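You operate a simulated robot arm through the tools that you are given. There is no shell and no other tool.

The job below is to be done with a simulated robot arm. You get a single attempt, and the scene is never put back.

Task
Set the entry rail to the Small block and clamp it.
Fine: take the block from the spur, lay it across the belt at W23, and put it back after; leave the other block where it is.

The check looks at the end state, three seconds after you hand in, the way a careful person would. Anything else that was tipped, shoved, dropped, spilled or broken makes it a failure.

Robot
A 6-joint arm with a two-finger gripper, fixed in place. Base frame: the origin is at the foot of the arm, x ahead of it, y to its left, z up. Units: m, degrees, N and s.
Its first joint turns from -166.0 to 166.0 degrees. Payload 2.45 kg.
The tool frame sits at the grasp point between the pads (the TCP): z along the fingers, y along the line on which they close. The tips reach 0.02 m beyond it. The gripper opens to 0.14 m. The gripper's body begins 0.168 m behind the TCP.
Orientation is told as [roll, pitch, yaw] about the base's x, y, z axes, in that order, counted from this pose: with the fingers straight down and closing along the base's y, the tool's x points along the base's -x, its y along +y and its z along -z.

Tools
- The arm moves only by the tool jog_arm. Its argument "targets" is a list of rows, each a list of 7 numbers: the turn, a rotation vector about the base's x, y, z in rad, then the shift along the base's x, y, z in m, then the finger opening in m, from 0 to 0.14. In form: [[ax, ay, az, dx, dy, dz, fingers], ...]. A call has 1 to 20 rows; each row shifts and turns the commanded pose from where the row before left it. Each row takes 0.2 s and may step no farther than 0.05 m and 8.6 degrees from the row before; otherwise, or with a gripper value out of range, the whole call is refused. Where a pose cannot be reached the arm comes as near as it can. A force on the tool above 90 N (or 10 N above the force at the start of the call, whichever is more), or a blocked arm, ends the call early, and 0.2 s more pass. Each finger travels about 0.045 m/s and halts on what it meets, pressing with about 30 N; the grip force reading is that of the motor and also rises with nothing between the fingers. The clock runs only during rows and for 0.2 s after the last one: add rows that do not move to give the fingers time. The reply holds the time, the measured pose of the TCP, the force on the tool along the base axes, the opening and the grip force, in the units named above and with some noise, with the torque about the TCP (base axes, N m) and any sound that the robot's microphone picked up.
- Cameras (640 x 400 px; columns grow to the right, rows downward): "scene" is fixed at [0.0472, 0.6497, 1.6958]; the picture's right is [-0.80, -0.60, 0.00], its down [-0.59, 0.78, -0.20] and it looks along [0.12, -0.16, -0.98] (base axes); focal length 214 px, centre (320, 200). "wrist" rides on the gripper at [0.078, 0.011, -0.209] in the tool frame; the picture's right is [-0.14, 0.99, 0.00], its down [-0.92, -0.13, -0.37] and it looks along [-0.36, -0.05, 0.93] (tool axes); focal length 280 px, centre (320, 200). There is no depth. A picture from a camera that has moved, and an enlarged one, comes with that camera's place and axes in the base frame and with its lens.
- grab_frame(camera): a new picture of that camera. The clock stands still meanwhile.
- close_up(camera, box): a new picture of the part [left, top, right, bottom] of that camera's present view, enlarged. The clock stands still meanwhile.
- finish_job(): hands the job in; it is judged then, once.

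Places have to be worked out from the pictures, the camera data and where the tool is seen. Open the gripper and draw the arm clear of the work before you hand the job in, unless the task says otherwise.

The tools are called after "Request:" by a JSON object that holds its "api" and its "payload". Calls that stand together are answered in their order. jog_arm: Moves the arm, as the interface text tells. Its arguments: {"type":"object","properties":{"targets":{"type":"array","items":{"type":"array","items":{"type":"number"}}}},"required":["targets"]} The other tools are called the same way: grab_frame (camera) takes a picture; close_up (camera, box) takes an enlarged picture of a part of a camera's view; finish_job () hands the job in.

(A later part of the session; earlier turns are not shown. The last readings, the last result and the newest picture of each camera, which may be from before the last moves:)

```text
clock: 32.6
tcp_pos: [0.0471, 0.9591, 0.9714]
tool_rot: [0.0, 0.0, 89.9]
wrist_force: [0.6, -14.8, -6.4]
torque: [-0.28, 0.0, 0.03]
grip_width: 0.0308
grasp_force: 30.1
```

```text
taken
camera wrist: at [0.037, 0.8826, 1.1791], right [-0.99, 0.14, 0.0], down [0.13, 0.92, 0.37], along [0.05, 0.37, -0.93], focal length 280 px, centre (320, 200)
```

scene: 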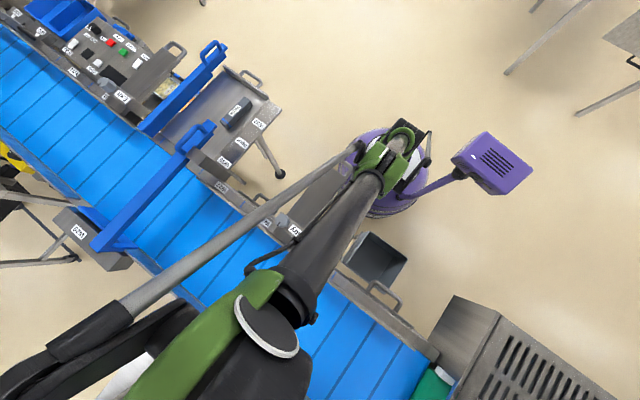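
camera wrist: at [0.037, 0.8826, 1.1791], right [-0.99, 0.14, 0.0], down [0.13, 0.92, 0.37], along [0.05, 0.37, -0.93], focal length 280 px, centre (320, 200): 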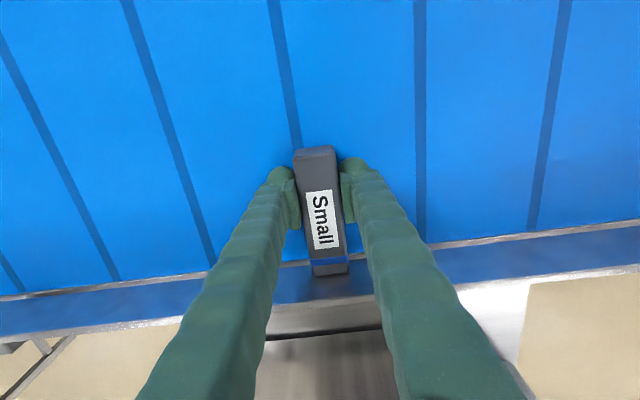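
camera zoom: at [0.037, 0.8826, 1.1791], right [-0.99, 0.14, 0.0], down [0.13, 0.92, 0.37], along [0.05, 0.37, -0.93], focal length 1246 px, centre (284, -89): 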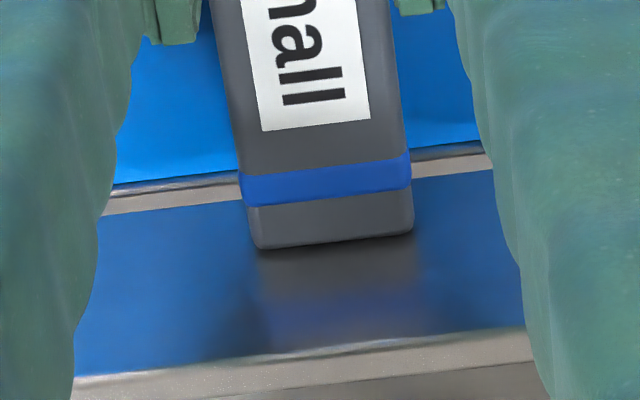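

The block end meets its own reflection, so it is against the far wall. I'll ease the push, open the fingers, and lift away.

Request:
{"api": "jog_arm", "payload": {"targets": [[0, 0, 0, 0, -0.0012, -0.0012, 0.01], [0, 0, 0, 0, 0, 0, 0.03], [0, 0, 0, 0, 0, 0, 0.045], [0, 0, 0, 0, 0, 0, 0.06], [0, 0, 0, 0, 0, 0, 0.06]]}}

Request:
{"api": "grab_frame", "payload": {"camera": "wrist"}}

```text
clock: 33.8
tcp_pos: [0.0479, 0.9591, 0.9696]
tool_rot: [0.1, 0.0, 89.9]
wrist_force: [0.6, -0.5, -0.4]
torque: [-0.01, -0.02, -0.02]
grip_width: 0.06
grasp_force: 0.1
```

```text
taken
camera wrist: at [0.038, 0.8821, 1.1774], right [-0.99, 0.14, 0.0], down [0.13, 0.92, 0.37], along [0.05, 0.37, -0.93], focal length 280 px, centre (320, 200)
```

wrist: 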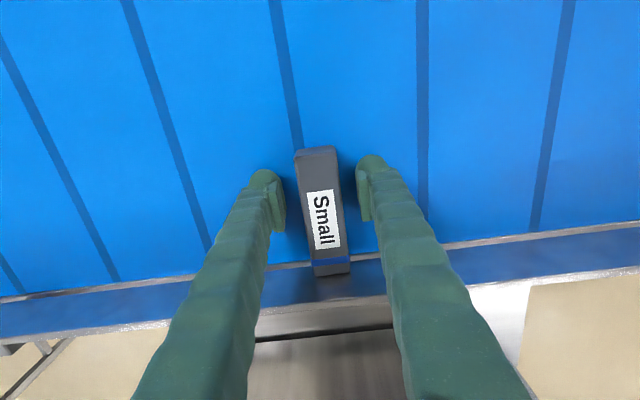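

The block rests on the belt against the wall. I'll rise, retract, and then travel to view the rail's handle.

Request:
{"api": "jog_arm", "payload": {"targets": [[0, 0, 0, 0, 0, 0.02, 0.06], [0, 0, 0, 0, 0, 0.03, 0.06], [0, 0, 0, 0, -0.02, 0.04, 0.06], [0, 0, 0, 0, -0.03, 0.035, 0.06], [0, 0, 0, 0, -0.03, 0.035, 0.06], [0, 0, 0, 0, -0.03, 0.035, 0.06], [0, 0, 0, 0.01, -0.045, 0.015, 0.06], [0, 0, 0, 0.01, -0.045, 0, 0.06], [0, 0, 0, 0.015, -0.045, 0, 0.06], [0, 0, 0, 0.015, -0.045, 0, 0.06], [0, 0, 0, 0.015, -0.045, 0, 0.05], [0, 0, 0, 0.015, -0.045, 0, 0.04], [0, 0, 0, 0.015, -0.045, 0, 0.03], [0, 0, 0, 0.01, -0.045, 0, 0.02], [0, 0, 0, 0, -0.045, 0, 0.01], [0, 0, 0, 0, -0.045, 0, 0.0], [0, 0, 0, 0, 0, 0, 0.0]]}}

Request:
{"api": "grab_frame", "payload": {"camera": "wrist"}}

Request:
{"api": "grab_frame", "payload": {"camera": "scene"}}

```text
clock: 37.4
tcp_pos: [0.1516, 0.398, 1.1802]
tool_rot: [0.0, -0.1, 89.8]
wrist_force: [0.0, 0.4, -1.3]
torque: [-0.04, 0.0, 0.0]
grip_width: 0.0001
grasp_force: 29.1
```

```text
taken
camera wrist: at [0.1424, 0.3209, 1.3892], right [-0.99, 0.14, 0.0], down [0.13, 0.92, 0.37], along [0.05, 0.37, -0.93], focal length 280 px, centre (320, 200)
```

wrist: 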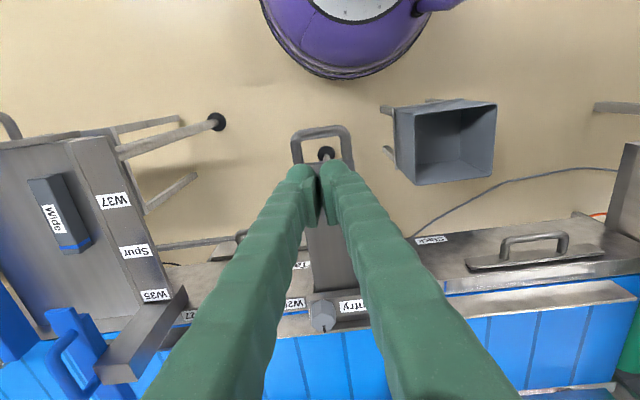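

```text
taken
```

scene: 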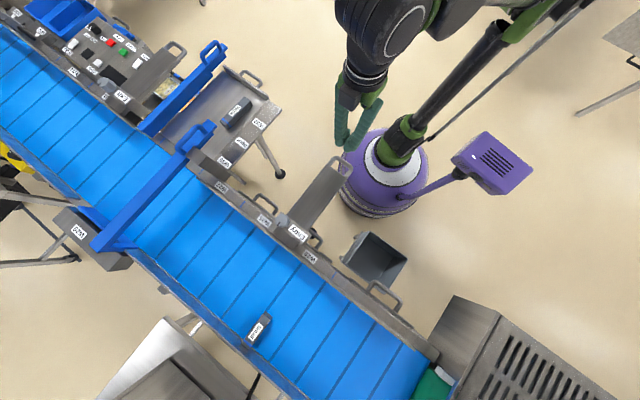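

The block lies across the belt on the far side at W23. I'll zoom in to check alignment and to locate the slider's handle.

Request:
{"api": "close_up", "payload": {"camera": "scene", "box": [200, 230, 360, 360]}}

Request:
{"api": "close_up", "payload": {"camera": "scene", "box": [270, 140, 366, 200]}}

Request:
{"api": "close_up", "payload": {"camera": "wrist", "box": [260, 110, 388, 190]}}

Request:
{"api": "close_up", "payload": {"camera": "scene", "box": [80, 40, 208, 120]}}

```text
3.08 times, centred on (280, 295) of scene
camera zoom: at [0.0472, 0.6497, 1.6958], right [-0.8, -0.6, 0.0], down [-0.59, 0.78, -0.2], along [0.12, -0.16, -0.98], focal length 660 px, centre (443, -92)
```

zoom: 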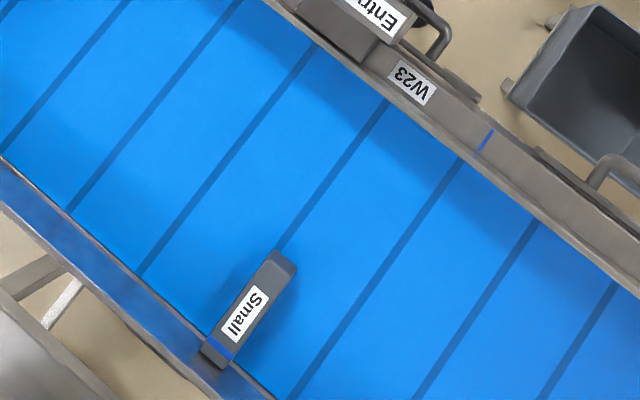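

```text
6.67 times, centred on (318, 170) of scene
camera zoom: at [0.0472, 0.6497, 1.6958], right [-0.8, -0.6, 0.0], down [-0.59, 0.78, -0.2], along [0.12, -0.16, -0.98], focal length 1430 px, centre (333, 400)
```

zoom: 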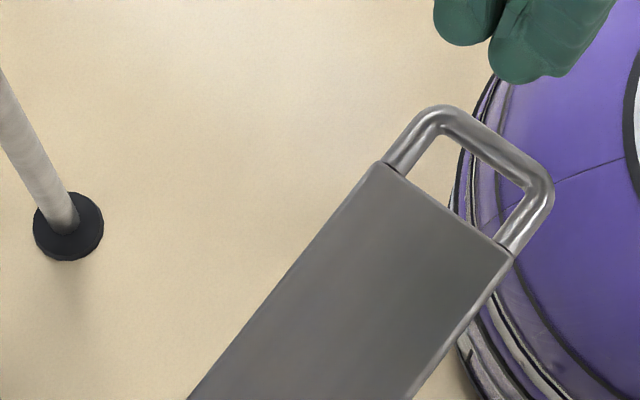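

```text
5.00 times, centred on (324, 150) of wrist
camera zoom: at [0.1424, 0.3209, 1.3892], right [-0.99, 0.14, 0.0], down [0.13, 0.92, 0.37], along [0.05, 0.37, -0.93], focal length 1402 px, centre (300, 450)
```

zoom: 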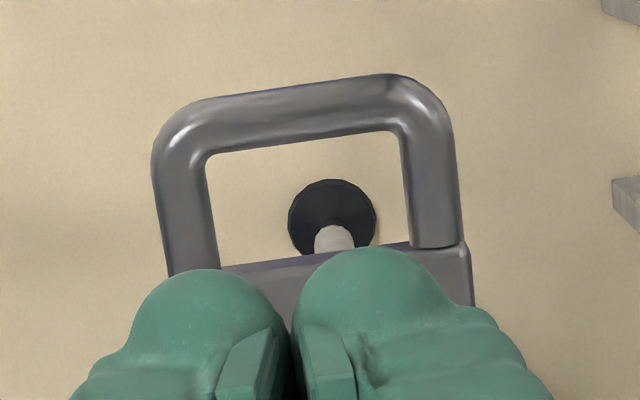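

```text
5.00 times, centred on (144, 80) of scene
camera zoom: at [0.0472, 0.6497, 1.6958], right [-0.8, -0.6, 0.0], down [-0.59, 0.78, -0.2], along [0.12, -0.16, -0.98], focal length 1072 px, centre (1200, 800)
```

zoom: 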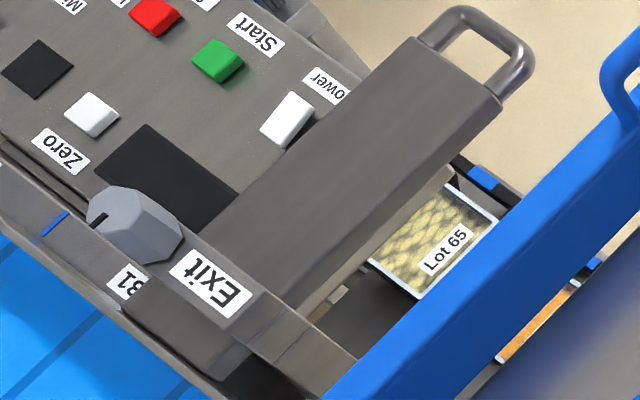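

The handle's bar triangulates to (0.150, 0.377, 0.989). I'll drop the closed fingers just behind it (y≈0.333) to push it toward the belt, testing whether the slider is free.

Request:
{"api": "jog_arm", "payload": {"targets": [[0, 0, 0, 0, -0.035, 0, 0], [0, 0, 0, 0, -0.032, 0, 0], [0, 0, 0, 0, 0, -0.04, 0], [0, 0, 0, 0, 0, -0.04, 0], [0, 0, 0, 0, 0, -0.04, 0], [0, 0, 0, 0, 0, -0.04, 0], [0, 0, 0, 0, 0, -0.03, 0], [0, 0, 0, 0, 0, 0, 0]]}}

Request:
{"api": "grab_frame", "payload": {"camera": "wrist"}}

Request:
{"api": "close_up", "payload": {"camera": "scene", "box": [270, 120, 398, 200]}}

```text
clock: 39.2
tcp_pos: [0.1546, 0.332, 0.9886]
tool_rot: [0.1, -0.1, 89.9]
wrist_force: [0.0, 0.5, -0.1]
torque: [0.01, 0.05, 0.02]
grip_width: 0.0001
grasp_force: 29.2
```

```text
taken
camera wrist: at [0.144, 0.2544, 1.1972], right [-0.99, 0.14, 0.0], down [0.13, 0.92, 0.37], along [0.05, 0.37, -0.93], focal length 280 px, centre (320, 200)
```

wrist: 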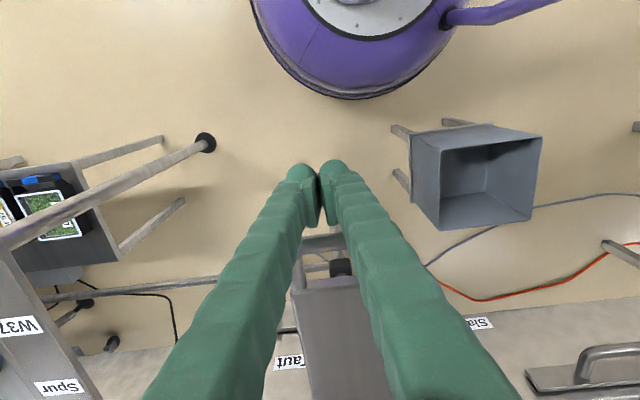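

```text
5.00 times, centred on (334, 160) of scene
camera zoom: at [0.0472, 0.6497, 1.6958], right [-0.8, -0.6, 0.0], down [-0.59, 0.78, -0.2], along [0.12, -0.16, -0.98], focal length 1072 px, centre (250, 400)
```

zoom: 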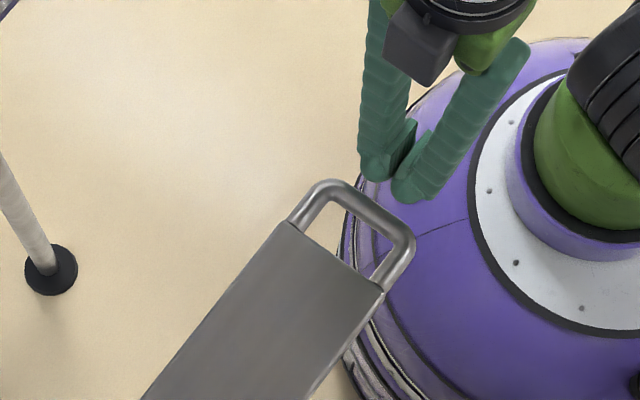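

The fingers are behind the bar at the same height. I'll advance gently to contact and see whether the slider yields.

Request:
{"api": "jog_arm", "payload": {"targets": [[0, 0, 0, -0.004, 0.01, 0, 0], [0, 0, 0, 0, 0.005, 0, 0], [0, 0, 0, 0, 0.005, 0, 0], [0, 0, 0, 0, 0.005, 0, 0], [0, 0, 0, 0, 0, 0, 0]]}}

Request:
{"api": "close_up", "payload": {"camera": "wrist", "box": [260, 150, 420, 290]}}

```text
clock: 40.4
tcp_pos: [0.1484, 0.3507, 0.9909]
tool_rot: [0.0, 0.3, 90.0]
wrist_force: [0.0, -84.6, -22.6]
torque: [-1.07, -0.91, 0.51]
grip_width: 0.0061
grasp_force: 29.8
```

```text
2.86 times, centred on (340, 220) of wrist
camera zoom: at [0.1387, 0.2749, 1.1991], right [-0.99, 0.14, 0.0], down [0.13, 0.92, 0.37], along [0.05, 0.36, -0.93], focal length 801 px, centre (263, 143)
```

zoom: 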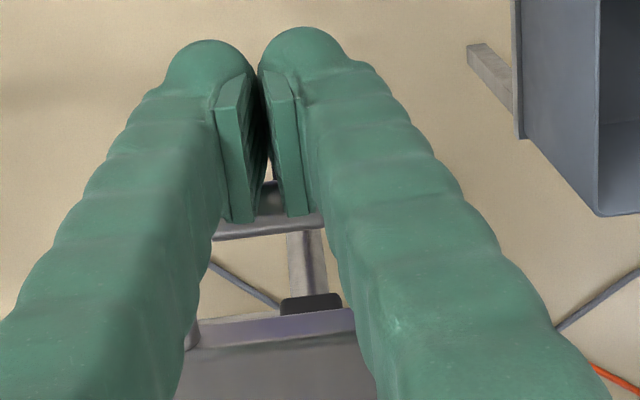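

85 N on the handle and it doesn't move, so the rail is clamped now and the knob (pointer toward +y) must be loosened first. I'll back off, rise, and turn to yaw 0 above the knob, which triangulates to (0.184, 0.667, top z≈1.039) with the bridge top at z≈1.007.

Request:
{"api": "jog_arm", "payload": {"targets": [[0, 0, 0, 0, -0.015, 0, 0], [0, 0, 0, 0, -0.01, 0, 0], [0, 0, 0, 0, 0, 0.04, 0.02], [0, 0, 0, 0, 0, 0.04, 0.03], [0, 0, 0, 0, 0, 0.04, 0.04], [0, 0, 0, 0, 0, 0.04, 0.05], [0, 0, -0.143, 0.003, 0.03, 0.02, 0.06], [0, 0, -0.143, 0.003, 0.03, 0, 0.07], [0, 0, -0.143, 0.003, 0.03, 0, 0.07], [0, 0, -0.143, 0.003, 0.03, 0, 0.07], [0, 0, -0.143, 0.003, 0.03, 0, 0.07], [0, 0, -0.143, 0.003, 0.03, 0, 0.07], [0, 0, -0.143, 0.003, 0.03, 0, 0.07], [0, 0, -0.143, 0.003, 0.03, 0, 0.07], [0, 0, -0.143, 0.003, 0.03, 0, 0.07], [0, 0, -0.143, 0.003, 0.03, 0, 0.07], [0, 0, -0.141, 0.003, 0.03, 0, 0.07], [0, 0, 0, 0, 0, 0, 0.07]]}}

Request:
{"api": "grab_frame", "payload": {"camera": "wrist"}}

Request:
{"api": "close_up", "payload": {"camera": "scene", "box": [200, 230, 360, 360]}}

```text
clock: 44.2
tcp_pos: [0.1813, 0.663, 1.1709]
tool_rot: [0.1, -0.2, -0.2]
wrist_force: [-0.1, 0.3, 0.4]
torque: [-0.03, -0.01, 0.01]
grip_width: 0.0701
grasp_force: 0.0
```

```text
taken
camera wrist: at [0.1032, 0.6748, 1.3783], right [0.14, 0.99, 0.0], down [0.92, -0.13, 0.37], along [0.37, -0.05, -0.93], focal length 280 px, centre (320, 200)
```

wrist: 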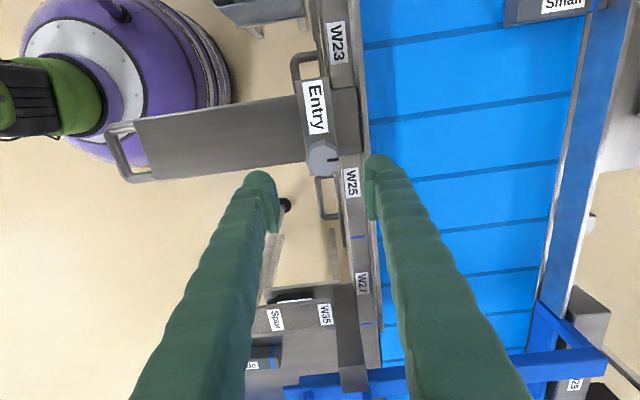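

```text
3.08 times, centred on (280, 295) of scene
camera zoom: at [0.0472, 0.6497, 1.6958], right [-0.8, -0.6, 0.0], down [-0.59, 0.78, -0.2], along [0.12, -0.16, -0.98], focal length 660 px, centre (443, -92)
```

zoom: 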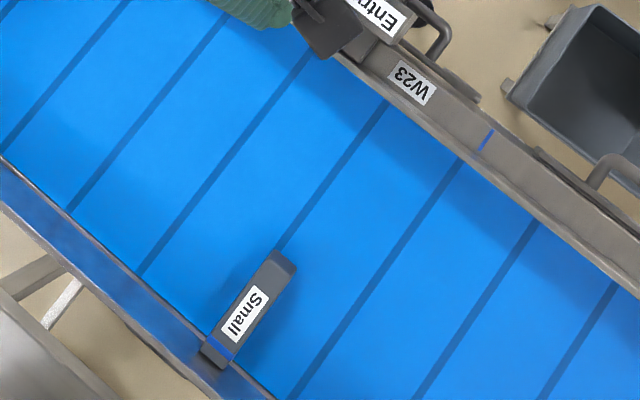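

Checking the knob's shape and position relative to the gripper in a close-up.

Request:
{"api": "close_up", "payload": {"camera": "wrist", "box": [280, 110, 376, 200]}}

```text
4.44 times, centred on (328, 155) of wrist
camera zoom: at [0.1032, 0.6748, 1.3783], right [0.14, 0.99, 0.0], down [0.92, -0.13, 0.37], along [0.37, -0.05, -0.93], focal length 1246 px, centre (284, 400)
```

zoom: 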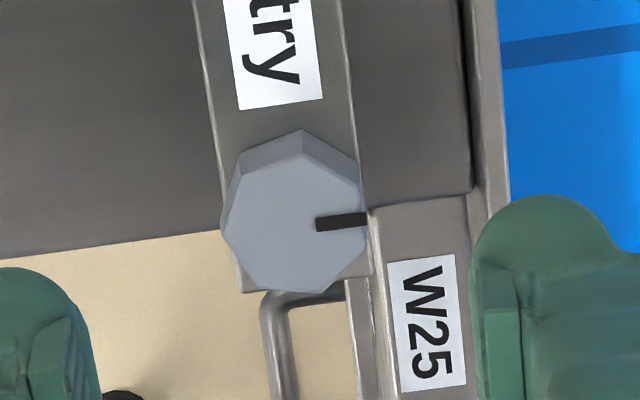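

The knob is a seven-sided prism with the pointer over its +y flat, centre ≈(0.185, 0.667). I'll centre over it, descend with the tips just above the bridge, and close along y on that flat.

Request:
{"api": "jog_arm", "payload": {"targets": [[0, 0, 0, 0.004, 0.004, -0.03, 0.07], [0, 0, 0, 0, 0, -0.04, 0.07], [0, 0, 0, 0, 0, -0.04, 0.07], [0, 0, 0, 0, 0, -0.02, 0.07], [0, 0, 0, 0, 0, -0.01, 0.07], [0, 0, 0, 0, 0, 0, 0.07]]}}

Request:
{"api": "grab_frame", "payload": {"camera": "wrist"}}

Request:
{"api": "close_up", "payload": {"camera": "scene", "box": [240, 180, 368, 270]}}

```text
clock: 45.6
tcp_pos: [0.1851, 0.6656, 1.0299]
tool_rot: [0.0, 0.0, -0.1]
wrist_force: [0.3, -0.2, -0.8]
torque: [0.01, 0.0, -0.01]
grip_width: 0.0699
grasp_force: 0.1
```

```text
taken
camera wrist: at [0.1078, 0.6774, 1.2387], right [0.14, 0.99, 0.0], down [0.92, -0.13, 0.37], along [0.37, -0.05, -0.93], focal length 280 px, centre (320, 200)
```

wrist: 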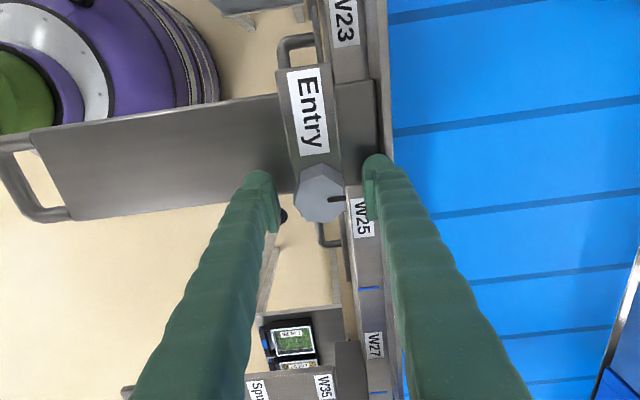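

```text
4.44 times, centred on (304, 225) of scene
camera zoom: at [0.0472, 0.6497, 1.6958], right [-0.8, -0.6, 0.0], down [-0.59, 0.78, -0.2], along [0.12, -0.16, -0.98], focal length 953 px, centre (391, 89)
```

zoom: 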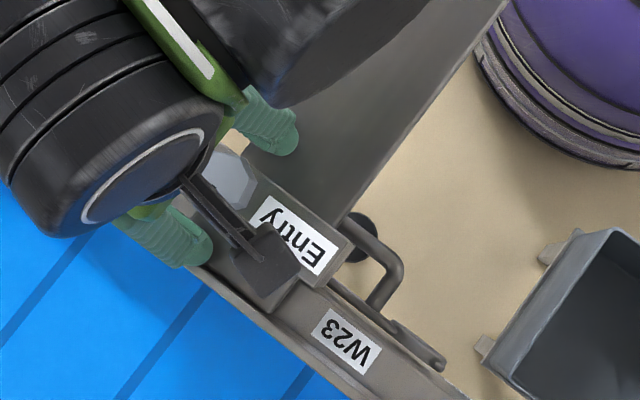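

The fingers straddle the knob with no contact. I'll close on it now.

Request:
{"api": "jog_arm", "payload": {"targets": [[0, 0, 0, 0, 0, 0, 0.05], [0, 0, 0, 0, 0, 0, 0.04], [0, 0, 0, 0, 0, 0, 0.03], [0, 0, 0, 0, 0, 0, 0.03], [0, 0, 0, 0, 0, 0, 0.03]]}}

Request:
{"api": "close_up", "payload": {"camera": "wrist", "box": [240, 130, 400, 240]}}

```text
clock: 46.8
tcp_pos: [0.185, 0.666, 1.0305]
tool_rot: [0.2, -0.1, -0.1]
wrist_force: [0.7, 2.8, 0.2]
torque: [0.05, -0.04, 0.04]
grip_width: 0.0415
grasp_force: 44.8
```

```text
3.64 times, centred on (320, 185) of wrist
camera zoom: at [0.1078, 0.6776, 1.2388], right [0.14, 0.99, 0.0], down [0.92, -0.13, 0.37], along [0.37, -0.05, -0.93], focal length 1020 px, centre (320, 254)
```

zoom: 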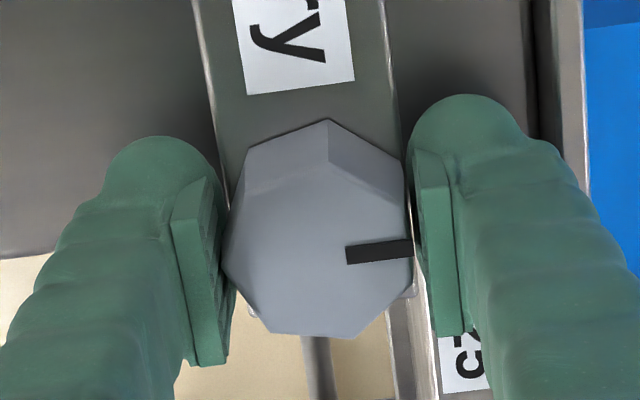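

The knob is gripped (0.0415 m). I'll turn it counter-clockwise by ~16° and watch the torque and pointer.

Request:
{"api": "jog_arm", "payload": {"targets": [[0, 0, 0.1, 0, 0, 0, 0.03], [0, 0, 0.1, 0, 0, 0, 0.03], [0, 0, 0.1, 0, 0, 0, 0.03], [0, 0, 0, 0, 0, 0, 0.03]]}}

Request:
{"api": "close_up", "payload": {"camera": "wrist", "box": [240, 130, 400, 240]}}

```text
clock: 47.8
tcp_pos: [0.1852, 0.6654, 1.0337]
tool_rot: [0.2, -0.2, 17.2]
wrist_force: [-1.3, 19.0, 79.8]
torque: [0.73, 0.52, -1.78]
grip_width: 0.0425
grasp_force: 45.2
```

```text
3.64 times, centred on (320, 185) of wrist
camera zoom: at [0.1069, 0.653, 1.241], right [-0.16, 0.99, 0.0], down [0.92, 0.15, 0.37], along [0.37, 0.06, -0.93], focal length 1020 px, centre (320, 254)
```

zoom: 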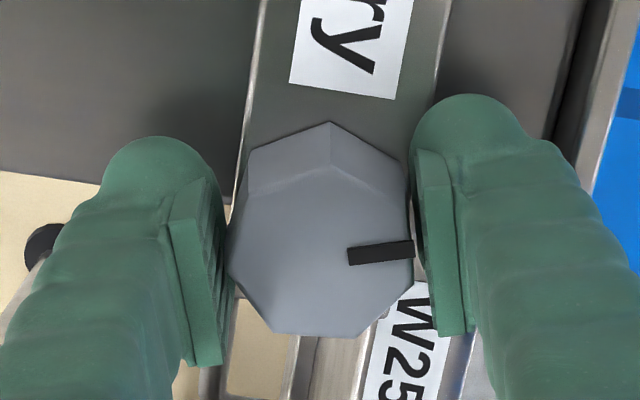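

The knob turned with the gripper, but there's now 80 N upward and −1.8 N·m resisting. The knob may rise as it unscrews, or the fingers may be riding on something. I'll relieve the height by 3 mm and re-read.

Request:
{"api": "jog_arm", "payload": {"targets": [[0, 0, 0, 0, 0, 0.003, 0.03], [0, 0, 0, 0, 0, 0, 0.03]]}}

Request:
{"api": "close_up", "payload": {"camera": "wrist", "box": [240, 130, 400, 240]}}

```text
clock: 48.4
tcp_pos: [0.1846, 0.6657, 1.0347]
tool_rot: [0.1, 0.0, 17.2]
wrist_force: [-12.3, 6.7, 21.0]
torque: [-0.04, 0.16, -0.68]
grip_width: 0.042
grasp_force: 45.0
```

```text
3.64 times, centred on (320, 185) of wrist
camera zoom: at [0.1071, 0.6539, 1.2416], right [-0.16, 0.99, 0.0], down [0.92, 0.15, 0.37], along [0.36, 0.06, -0.93], focal length 1020 px, centre (320, 254)
```

zoom: 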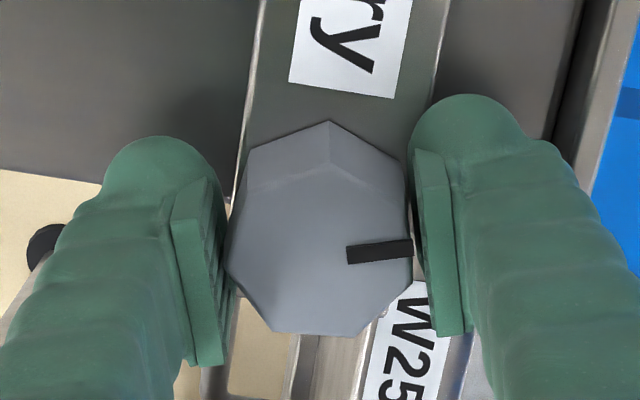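

Force relieved; the knob's pointer is following the gripper. I'll continue turning CCW in small increments with a slight rise.

Request:
{"api": "jog_arm", "payload": {"targets": [[0, 0, 0.08, 0, 0, 0.001, 0.03], [0, 0, 0.08, 0, 0, 0.001, 0.03], [0, 0, 0, 0, 0, 0, 0.03]]}}

```text
clock: 49.2
tcp_pos: [0.1854, 0.666, 1.0368]
tool_rot: [0.1, -0.2, 26.4]
wrist_force: [-14.8, 2.4, -4.2]
torque: [0.22, -0.14, 0.06]
grip_width: 0.041
grasp_force: 45.1
```

The resisting torque has dropped to near zero. I'll check whether the knob is still following, then continue.

Request:
{"api": "jog_arm", "payload": {"targets": [[0, 0, 0.1, 0, 0, 0, 0.03], [0, 0, 0.1, 0, 0, 0, 0.03], [0, 0, 0.1, 0, 0, 0, 0.03], [0, 0, 0, 0, 0, 0, 0.03]]}}

Request:
{"api": "close_up", "payload": {"camera": "wrist", "box": [240, 130, 400, 240]}}

```text
clock: 50.2
tcp_pos: [0.1852, 0.6667, 1.0366]
tool_rot: [0.1, -0.1, 43.5]
wrist_force: [-13.9, 5.6, -2.0]
torque: [0.15, 0.08, -0.04]
grip_width: 0.0408
grasp_force: 44.5
```

```text
3.64 times, centred on (320, 185) of wrist
camera zoom: at [0.1214, 0.621, 1.2438], right [-0.58, 0.81, 0.0], down [0.76, 0.54, 0.37], along [0.3, 0.22, -0.93], focal length 1020 px, centre (320, 254)
```

zoom: 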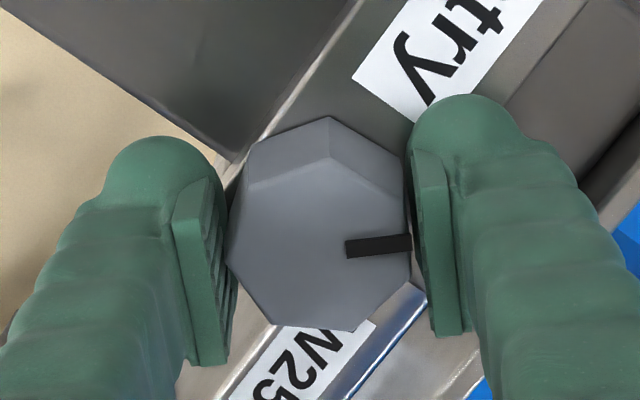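

The knob follows freely now. I'll turn on toward 90° and look for a stop.

Request:
{"api": "jog_arm", "payload": {"targets": [[0, 0, 0.12, 0, 0, 0, 0.03], [0, 0, 0.12, 0, 0, 0, 0.03], [0, 0, 0.12, 0, 0, 0, 0.03], [0, 0, 0.12, 0, 0, 0, 0.03], [0, 0, 0.12, 0, 0, 0, 0.03], [0, 0, 0.12, 0, 0, 0, 0.03], [0, 0, 0, 0, 0, 0, 0.03]]}}

Request:
{"api": "close_up", "payload": {"camera": "wrist", "box": [240, 130, 400, 240]}}

```text
clock: 51.8
tcp_pos: [0.1834, 0.6656, 1.0357]
tool_rot: [0.1, -0.1, 84.7]
wrist_force: [-14.1, 15.0, 25.5]
torque: [0.3, 0.17, -0.01]
grip_width: 0.0411
grasp_force: 44.4
```

```text
3.64 times, centred on (320, 185) of wrist
camera zoom: at [0.1675, 0.5903, 1.2437], right [-0.97, 0.23, 0.0], down [0.21, 0.9, 0.37], along [0.08, 0.36, -0.93], focal length 1020 px, centre (320, 254)
```

zoom: 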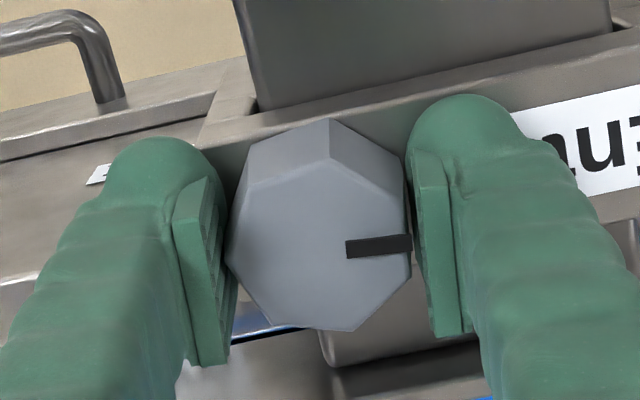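

The knob is turned ~85° and free. I'll open, rise straight up, and head back to the handle with the fingers closed.

Request:
{"api": "jog_arm", "payload": {"targets": [[0, 0, 0, 0, 0, 0, 0.045], [0, 0, 0, 0, 0, 0, 0.06], [0, 0, 0, 0, 0, 0, 0.07], [0, 0, 0, 0, 0, 0.03, 0.07], [0, 0, 0, 0, 0, 0.04, 0.07], [0, 0, 0, 0, 0, 0.04, 0.07], [0, 0, 0, 0, 0, 0.03, 0.07], [0, 0, 0, 0, 0, 0, 0.07]]}}

Request:
{"api": "grab_frame", "payload": {"camera": "wrist"}}

Request:
{"api": "close_up", "payload": {"camera": "scene", "box": [200, 170, 360, 360]}}

```text
clock: 53.6
tcp_pos: [0.1852, 0.6664, 1.1761]
tool_rot: [0.1, -0.1, 84.6]
wrist_force: [0.6, -0.2, -0.1]
torque: [-0.01, 0.01, -0.03]
grip_width: 0.0698
grasp_force: 0.1
```

```text
taken
camera wrist: at [0.168, 0.5905, 1.3846], right [-0.97, 0.23, 0.0], down [0.21, 0.9, 0.37], along [0.08, 0.36, -0.93], focal length 280 px, centre (320, 200)
```

wrist: 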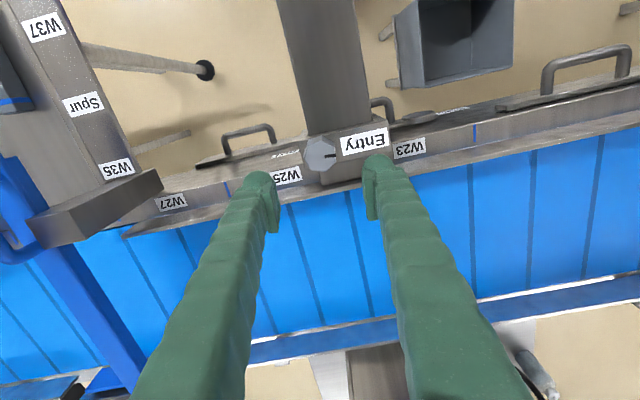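

```text
2.11 times, centred on (280, 265) of scene
camera zoom: at [0.0472, 0.6497, 1.6958], right [-0.8, -0.6, 0.0], down [-0.59, 0.78, -0.2], along [0.12, -0.16, -0.98], focal length 452 px, centre (404, 63)
```

zoom: 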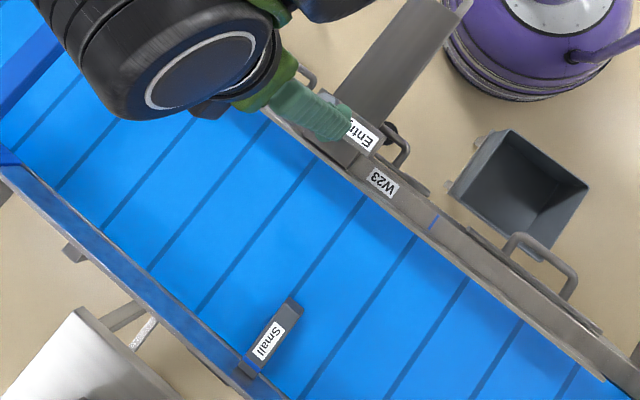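

The pointer now faces −x and the knob is loose. Heading to behind the handle again, fingers closed.

Request:
{"api": "jog_arm", "payload": {"targets": [[0, 0, 0.094, -0.005, -0.042, 0, 0.05], [0, 0, 0, -0.005, -0.042, 0, 0.03], [0, 0, 0, -0.005, -0.042, 0, 0.01], [0, 0, 0, -0.005, -0.042, 0, 0], [0, 0, 0, -0.005, -0.042, 0, 0], [0, 0, 0, -0.005, -0.042, 0, 0], [0, 0, 0, -0.005, -0.042, 0, 0], [0, 0, 0, 0, -0.042, 0, 0], [0, 0, 0, 0, 0, -0.04, 0], [0, 0, 0, 0, 0, -0.04, 0], [0, 0, 0, 0, 0, -0.04, 0], [0, 0, 0, 0, 0, -0.04, 0], [0, 0, 0, 0, 0, -0.027, 0], [0, 0, 0, 0, 0, 0, 0]]}}

Request:
{"api": "grab_frame", "payload": {"camera": "wrist"}}

```text
clock: 56.6
tcp_pos: [0.1506, 0.3302, 0.9881]
tool_rot: [0.2, -0.1, 90.1]
wrist_force: [-0.3, -0.6, 0.3]
torque: [0.03, 0.01, 0.01]
grip_width: 0.0
grasp_force: 29.9
```

```text
taken
camera wrist: at [0.1428, 0.2529, 1.1956], right [-0.99, 0.14, 0.0], down [0.13, 0.92, 0.37], along [0.05, 0.37, -0.93], focal length 280 px, centre (320, 200)
```

wrist: 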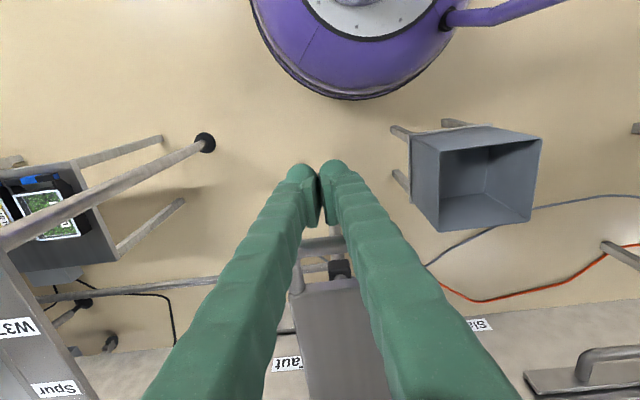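

In position behind the handle. I'll push slowly in +y and watch the force.

Request:
{"api": "jog_arm", "payload": {"targets": [[0, 0, 0, 0, 0.01, 0, 0], [0, 0, 0, 0, 0.006, 0, 0], [0, 0, 0, 0, 0.006, 0, 0], [0, 0, 0, 0, 0, 0, 0]]}}

Request:
{"api": "jog_arm", "payload": {"targets": [[0, 0, 0, 0, 0.005, 0, 0], [0, 0, 0, 0, 0.005, 0, 0], [0, 0, 0, 0, 0, 0, 0]]}}

Request:
{"api": "grab_frame", "payload": {"camera": "wrist"}}

```text
clock: 57.6
tcp_pos: [0.1512, 0.352, 0.9892]
tool_rot: [0.1, 0.0, 90.1]
wrist_force: [-0.3, -4.9, -0.4]
torque: [-0.05, -0.05, 0.01]
grip_width: 0.0001
grasp_force: 29.0
```

```text
clock: 58.4
tcp_pos: [0.15, 0.3628, 0.9877]
tool_rot: [0.2, -0.2, 90.1]
wrist_force: [0.6, 0.7, -0.3]
torque: [0.02, -0.01, -0.02]
grip_width: 0.0
grasp_force: 29.6
```

```text
taken
camera wrist: at [0.1412, 0.285, 1.1958], right [-0.99, 0.14, 0.0], down [0.13, 0.92, 0.37], along [0.05, 0.37, -0.93], focal length 280 px, centre (320, 200)
```

wrist: 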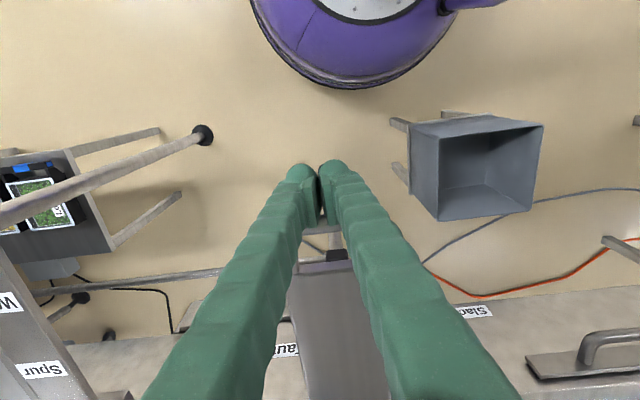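

The slider now moves freely. I'll push on slowly, and I expect block contact near TCP y≈0.54.

Request:
{"api": "jog_arm", "payload": {"targets": [[0, 0, 0, 0, 0.007, 0, 0], [0, 0, 0, 0, 0.007, 0, 0], [0, 0, 0, 0, 0.007, 0, 0], [0, 0, 0, 0, 0.007, 0, 0], [0, 0, 0, 0, 0.007, 0, 0], [0, 0, 0, 0, 0.007, 0, 0], [0, 0, 0, 0, 0.007, 0, 0], [0, 0, 0, 0, 0.007, 0, 0], [0, 0, 0, 0, 0.007, 0, 0], [0, 0, 0, 0, 0.007, 0, 0], [0, 0, 0, 0, 0.007, 0, 0], [0, 0, 0, 0, 0.007, 0, 0], [0, 0, 0, 0, 0.007, 0, 0], [0, 0, 0, 0, 0.007, 0, 0], [0, 0, 0, 0, 0.005, 0, 0], [0, 0, 0, 0, 0.004, 0, 0], [0, 0, 0, 0, 0, 0, 0]]}}

Request:
{"api": "close_up", "payload": {"camera": "scene", "box": [200, 170, 360, 360]}}

Request:
{"api": "grab_frame", "payload": {"camera": "wrist"}}

```text
clock: 62.0
tcp_pos: [0.1497, 0.47, 0.989]
tool_rot: [0.1, -0.2, 90.0]
wrist_force: [-0.3, -1.5, -0.6]
torque: [-0.01, -0.03, 0.01]
grip_width: 0.0
grasp_force: 28.9
```

```text
2.11 times, centred on (280, 265) of scene
camera zoom: at [0.0472, 0.6497, 1.6958], right [-0.8, -0.6, 0.0], down [-0.59, 0.78, -0.2], along [0.12, -0.16, -0.98], focal length 452 px, centre (404, 63)
```

zoom: 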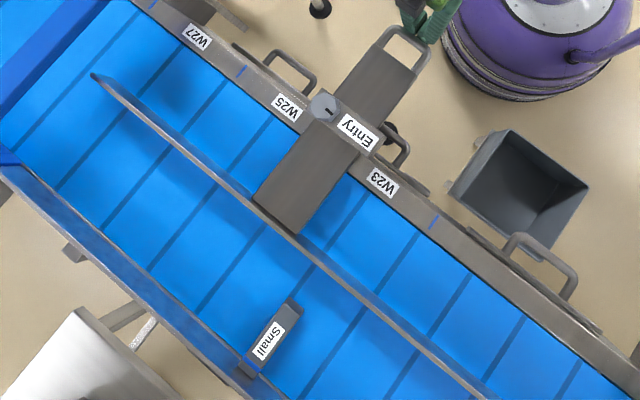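

```text
taken
camera wrist: at [0.1404, 0.3919, 1.1962], right [-0.99, 0.14, 0.0], down [0.13, 0.92, 0.37], along [0.05, 0.37, -0.93], focal length 280 px, centre (320, 200)
```

wrist: 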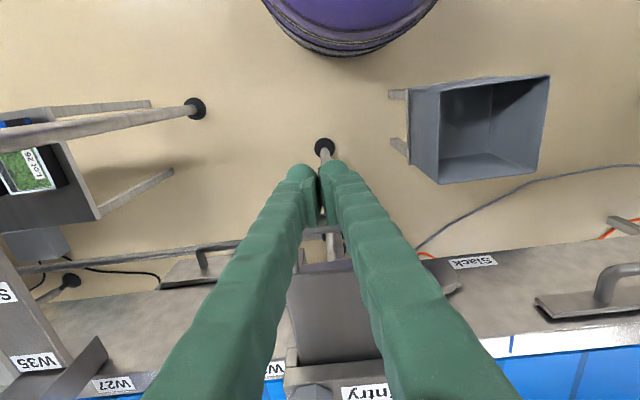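

Confirmed: the long guide bar slides out toward the block as modelled. I'll continue slower.

Request:
{"api": "jog_arm", "payload": {"targets": [[0, 0, 0, 0, 0.005, 0, 0], [0, 0, 0, 0, 0.005, 0, 0], [0, 0, 0, 0, 0.005, 0, 0], [0, 0, 0, 0, 0.005, 0, 0], [0, 0, 0, 0, 0.005, 0, 0], [0, 0, 0, 0, 0.005, 0, 0], [0, 0, 0, 0, 0.005, 0, 0], [0, 0, 0, 0, 0.005, 0, 0], [0, 0, 0, 0, 0.004, 0, 0], [0, 0, 0, 0, 0.003, 0, 0], [0, 0, 0, 0, 0, 0, 0]]}}

Request:
{"api": "close_up", "payload": {"camera": "scene", "box": [200, 230, 360, 360]}}

```text
clock: 64.4
tcp_pos: [0.1488, 0.5163, 0.988]
tool_rot: [0.1, -0.1, 90.2]
wrist_force: [1.0, -1.7, -0.8]
torque: [0.0, -0.03, 0.03]
grip_width: 0.0
grasp_force: 29.0
```

```text
3.08 times, centred on (280, 295) of scene
camera zoom: at [0.0472, 0.6497, 1.6958], right [-0.8, -0.6, 0.0], down [-0.59, 0.78, -0.2], along [0.12, -0.16, -0.98], focal length 660 px, centre (443, -92)
```

zoom: 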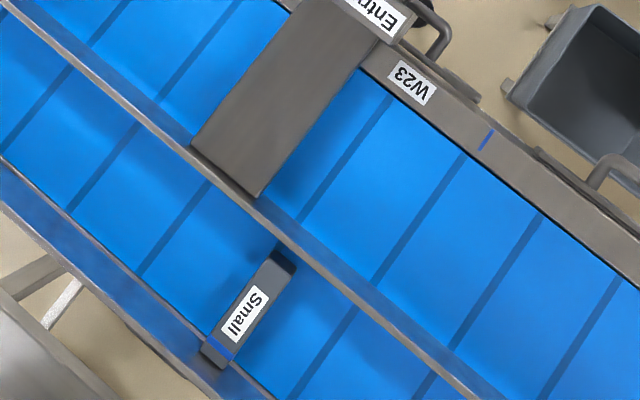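

The bar is ~1.5–2 cm short of the block. Advancing in 2–3 mm steps.

Request:
{"api": "jog_arm", "payload": {"targets": [[0, 0, 0, 0, 0.003, 0, 0], [0, 0, 0, 0, 0.003, 0, 0], [0, 0, 0, 0, 0.003, 0, 0], [0, 0, 0, 0, 0.002, 0, 0], [0, 0, 0, 0, 0, 0, 0]]}}

Request:
{"api": "jog_arm", "payload": {"targets": [[0, 0, 0, 0, 0.002, 0, 0], [0, 0, 0, 0, 0.002, 0, 0], [0, 0, 0, 0, 0, 0, 0]]}}

Request:
{"api": "close_up", "payload": {"camera": "scene", "box": [200, 230, 360, 360]}}

```text
clock: 65.6
tcp_pos: [0.1497, 0.5279, 0.9881]
tool_rot: [0.1, -0.1, 90.1]
wrist_force: [0.4, -1.7, -1.3]
torque: [-0.05, 0.02, 0.03]
grip_width: 0.0001
grasp_force: 29.6
```

```text
clock: 66.4
tcp_pos: [0.15, 0.5315, 0.9876]
tool_rot: [0.1, -0.1, 90.0]
wrist_force: [1.1, -2.6, 0.1]
torque: [-0.02, -0.02, -0.01]
grip_width: 0.0002
grasp_force: 29.2
```

```text
3.08 times, centred on (280, 295) of scene
camera zoom: at [0.0472, 0.6497, 1.6958], right [-0.8, -0.6, 0.0], down [-0.59, 0.78, -0.2], along [0.12, -0.16, -0.98], focal length 660 px, centre (443, -92)
```

zoom: 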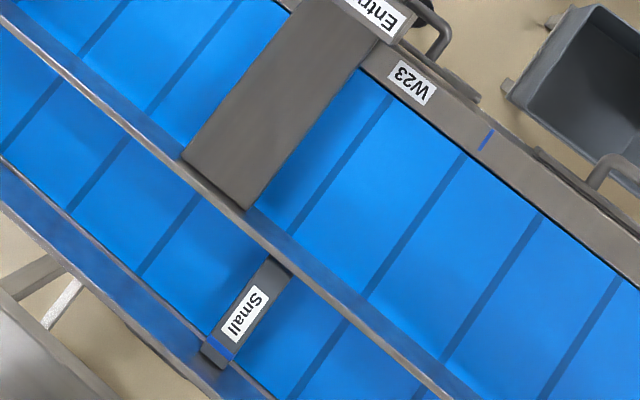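

The bar appears just about at the block (some parallax). I'll keep stepping 1.5–2 mm until I feel it.

Request:
{"api": "jog_arm", "payload": {"targets": [[0, 0, 0, 0, 0.002, 0, 0], [0, 0, 0, 0, 0, 0, 0]]}}

Request:
{"api": "jog_arm", "payload": {"targets": [[0, 0, 0, 0, 0.002, 0, 0], [0, 0, 0, 0, 0, 0, 0]]}}

Request:
{"api": "jog_arm", "payload": {"targets": [[0, 0, 0, 0, 0.002, 0, 0], [0, 0, 0, 0, 0, 0, 0]]}}

```text
clock: 67.0
tcp_pos: [0.1504, 0.5331, 0.9875]
tool_rot: [0.2, 0.0, 90.0]
wrist_force: [0.5, -2.0, -0.1]
torque: [-0.05, -0.03, 0.0]
grip_width: 0.0
grasp_force: 28.8
```

```text
clock: 67.6
tcp_pos: [0.1497, 0.5357, 0.9885]
tool_rot: [0.1, -0.1, 90.1]
wrist_force: [0.8, -3.8, -2.0]
torque: [0.0, 0.0, 0.0]
grip_width: 0.0001
grasp_force: 29.3
```

```text
clock: 68.2
tcp_pos: [0.1505, 0.5382, 0.9877]
tool_rot: [0.1, 0.0, 90.1]
wrist_force: [-1.1, -2.6, -0.9]
torque: [-0.03, 0.02, 0.07]
grip_width: 0.0
grasp_force: 28.9
```

No block contact yet beyond light friction; continuing.

Request:
{"api": "jog_arm", "payload": {"targets": [[0, 0, 0, 0, 0.002, 0, 0], [0, 0, 0, 0, 0, 0, 0]]}}

Request:
{"api": "jog_arm", "payload": {"targets": [[0, 0, 0, 0, 0.0015, 0, 0], [0, 0, 0, 0, 0, 0, 0]]}}

Request:
{"api": "close_up", "payload": {"camera": "scene", "box": [230, 290, 310, 355]}}

```text
clock: 68.8
tcp_pos: [0.1514, 0.5397, 0.9879]
tool_rot: [0.1, -0.1, 90.0]
wrist_force: [0.3, -1.6, -0.9]
torque: [-0.05, -0.01, 0.04]
grip_width: 0.0
grasp_force: 29.0
```

```text
clock: 69.4
tcp_pos: [0.1505, 0.5411, 0.9867]
tool_rot: [0.1, -0.1, 90.1]
wrist_force: [0.9, -1.9, -0.7]
torque: [-0.02, 0.0, 0.0]
grip_width: 0.0
grasp_force: 30.0
```

```text
6.15 times, centred on (270, 322) of scene
camera zoom: at [0.0472, 0.6497, 1.6958], right [-0.8, -0.6, 0.0], down [-0.59, 0.78, -0.2], along [0.12, -0.16, -0.98], focal length 1320 px, centre (628, -554)
```

zoom: 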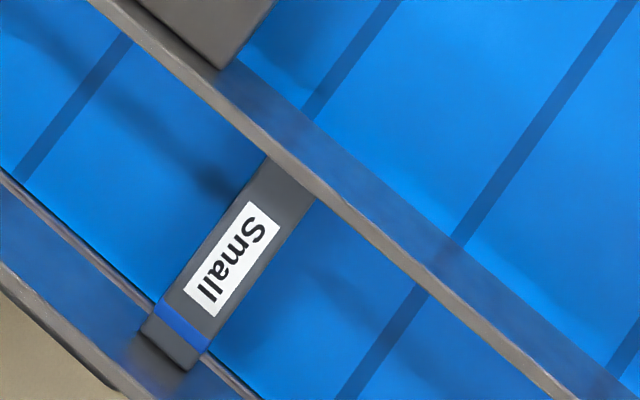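

The bar hides the near end of the block, so I'll go on with 1.5 mm steps until the force clearly rises.

Request:
{"api": "jog_arm", "payload": {"targets": [[0, 0, 0, 0, 0.0015, 0, 0], [0, 0, 0, 0, 0, 0, 0]]}}

Request:
{"api": "jog_arm", "payload": {"targets": [[0, 0, 0, 0, 0.0015, 0, 0], [0, 0, 0, 0, 0, 0, 0]]}}

Request:
{"api": "jog_arm", "payload": {"targets": [[0, 0, 0, 0, 0.0015, 0, 0], [0, 0, 0, 0, 0, 0, 0]]}}

Request:
{"api": "close_up", "payload": {"camera": "scene", "box": [230, 290, 310, 355]}}

```text
clock: 70.0
tcp_pos: [0.1496, 0.5417, 0.9873]
tool_rot: [0.2, -0.2, 90.1]
wrist_force: [1.8, -2.5, -1.6]
torque: [-0.04, -0.04, 0.0]
grip_width: 0.0001
grasp_force: 29.2
```

```text
clock: 70.6
tcp_pos: [0.1511, 0.5426, 0.9874]
tool_rot: [0.2, -0.2, 90.1]
wrist_force: [0.8, -2.0, -1.1]
torque: [-0.05, -0.02, 0.01]
grip_width: 0.0
grasp_force: 28.9
```

```text
clock: 71.2
tcp_pos: [0.1508, 0.545, 0.9887]
tool_rot: [0.0, -0.1, 90.1]
wrist_force: [-1.3, -4.4, -3.1]
torque: [-0.11, 0.02, 0.08]
grip_width: 0.0002
grasp_force: 29.5
```

```text
6.15 times, centred on (270, 322) of scene
camera zoom: at [0.0472, 0.6497, 1.6958], right [-0.8, -0.6, 0.0], down [-0.59, 0.78, -0.2], along [0.12, -0.16, -0.98], focal length 1320 px, centre (628, -554)
```

zoom: 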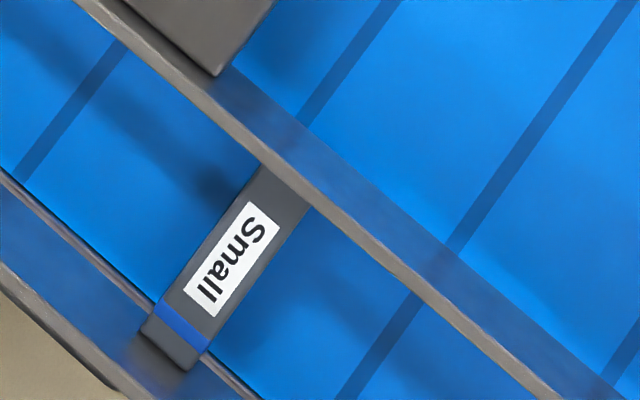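

The block hasn't moved and the force is just starting to rise; a few more steps.

Request:
{"api": "jog_arm", "payload": {"targets": [[0, 0, 0, 0, 0.0015, 0, 0], [0, 0, 0, 0, 0, 0, 0]]}}

Request:
{"api": "jog_arm", "payload": {"targets": [[0, 0, 0, 0, 0.0015, 0, 0], [0, 0, 0, 0, 0, 0, 0]]}}

```text
clock: 71.8
tcp_pos: [0.1504, 0.5446, 0.9883]
tool_rot: [0.1, 0.0, 90.1]
wrist_force: [0.6, -23.0, -18.4]
torque: [-0.55, -0.13, 0.13]
grip_width: 0.0059
grasp_force: 29.0
```

```text
clock: 72.4
tcp_pos: [0.1492, 0.5462, 0.9876]
tool_rot: [0.1, 0.0, 90.0]
wrist_force: [-2.7, -50.6, -34.7]
torque: [-1.07, -0.14, 0.38]
grip_width: 0.0058
grasp_force: 29.3
```

A clear rise to 50 N: the bar has pinned the block against the wall. I'll ease back to a light touch and look.

Request:
{"api": "jog_arm", "payload": {"targets": [[0, 0, 0, 0, -0.002, 0, 0], [0, 0, 0, 0, 0, 0, 0]]}}

Request:
{"api": "close_up", "payload": {"camera": "scene", "box": [210, 240, 330, 355]}}

Request:
{"api": "close_up", "payload": {"camera": "scene", "box": [230, 290, 310, 355]}}

```text
clock: 73.0
tcp_pos: [0.1505, 0.5458, 0.9885]
tool_rot: [0.0, -0.2, 90.1]
wrist_force: [0.6, -42.1, -29.4]
torque: [-0.86, -0.18, 0.27]
grip_width: 0.0059
grasp_force: 29.1
```

```text
3.48 times, centred on (270, 298) of scene
camera zoom: at [0.0472, 0.6497, 1.6958], right [-0.8, -0.6, 0.0], down [-0.59, 0.78, -0.2], along [0.12, -0.16, -0.98], focal length 746 px, centre (494, -139)
```

zoom: 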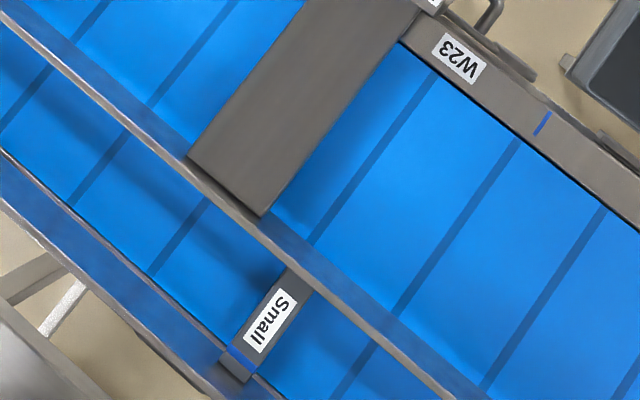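

```text
6.15 times, centred on (270, 322) of scene
camera zoom: at [0.0472, 0.6497, 1.6958], right [-0.8, -0.6, 0.0], down [-0.59, 0.78, -0.2], along [0.12, -0.16, -0.98], focal length 1320 px, centre (628, -554)
```

zoom: 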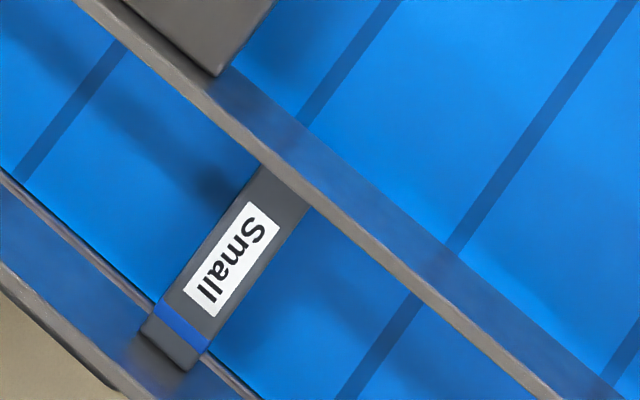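

Still 42 N; easing back further.

Request:
{"api": "jog_arm", "payload": {"targets": [[0, 0, 0, 0, -0.002, 0, 0], [0, 0, 0, 0, 0, 0, 0]]}}

Request:
{"api": "jog_arm", "payload": {"targets": [[0, 0, 0, 0, -0.001, 0, 0], [0, 0, 0, 0, 0, 0, 0]]}}

```text
clock: 73.6
tcp_pos: [0.1498, 0.5452, 0.9894]
tool_rot: [0.0, -0.2, 90.0]
wrist_force: [5.8, -14.9, -5.0]
torque: [-0.17, -0.13, -0.02]
grip_width: 0.0061
grasp_force: 29.1
```

```text
clock: 74.2
tcp_pos: [0.1495, 0.5436, 0.9882]
tool_rot: [0.1, -0.1, 90.2]
wrist_force: [0.4, 0.0, -0.1]
torque: [0.01, 0.0, -0.03]
grip_width: 0.0
grasp_force: 29.2
```

Contact is released at TCP y≈0.544. I'll retreat, rise, and go above the knob to check the gap and knob before clamping.

Request:
{"api": "jog_arm", "payload": {"targets": [[0, 0, 0, 0, -0.02, 0, 0], [0, 0, 0, 0, -0.01, 0.03, 0], [0, 0, 0, 0, 0, 0.04, 0], [0, 0, 0, 0, 0, 0.04, 0.01], [0, 0, 0, 0, 0, 0.04, 0.02], [0, 0, 0, 0, 0, 0.04, 0.03], [0, 0, 0, 0.012, 0.045, 0, 0.04], [0, 0, -0.045, 0.012, 0.045, 0, 0.05], [0, 0, -0.049, 0.011, 0.045, 0, 0.07], [0, 0, 0, 0, 0.018, 0, 0.07], [0, 0, 0, 0, 0, 0, 0.07]]}}

Request:
{"api": "grab_frame", "payload": {"camera": "wrist"}}

Request:
{"api": "close_up", "payload": {"camera": "scene", "box": [230, 290, 310, 355]}}

```text
clock: 76.6
tcp_pos: [0.1866, 0.6649, 1.1784]
tool_rot: [0.1, -0.2, 84.8]
wrist_force: [-0.2, -0.8, -0.2]
torque: [0.01, -0.03, -0.01]
grip_width: 0.0701
grasp_force: 0.0
```

```text
taken
camera wrist: at [0.1699, 0.5895, 1.3867], right [-0.97, 0.23, 0.0], down [0.21, 0.9, 0.37], along [0.08, 0.36, -0.93], focal length 280 px, centre (320, 200)
```

wrist: 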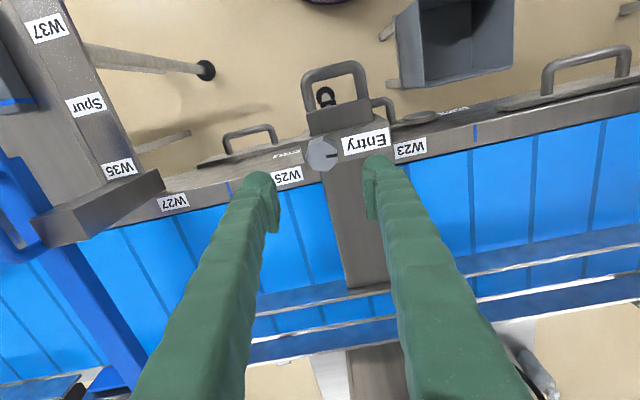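

```text
6.15 times, centred on (270, 322) of scene
camera zoom: at [0.0472, 0.6497, 1.6958], right [-0.8, -0.6, 0.0], down [-0.59, 0.78, -0.2], along [0.12, -0.16, -0.98], focal length 1320 px, centre (628, -554)
```

zoom: 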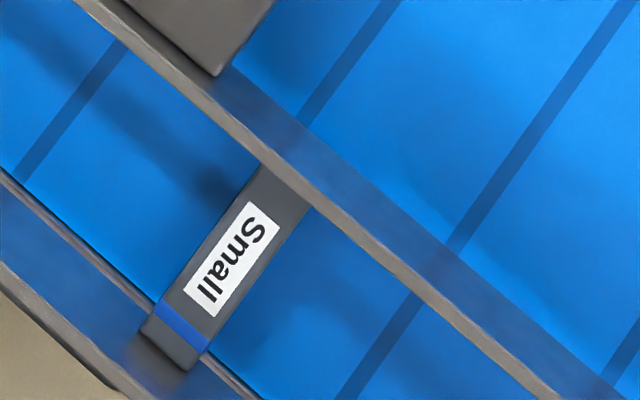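

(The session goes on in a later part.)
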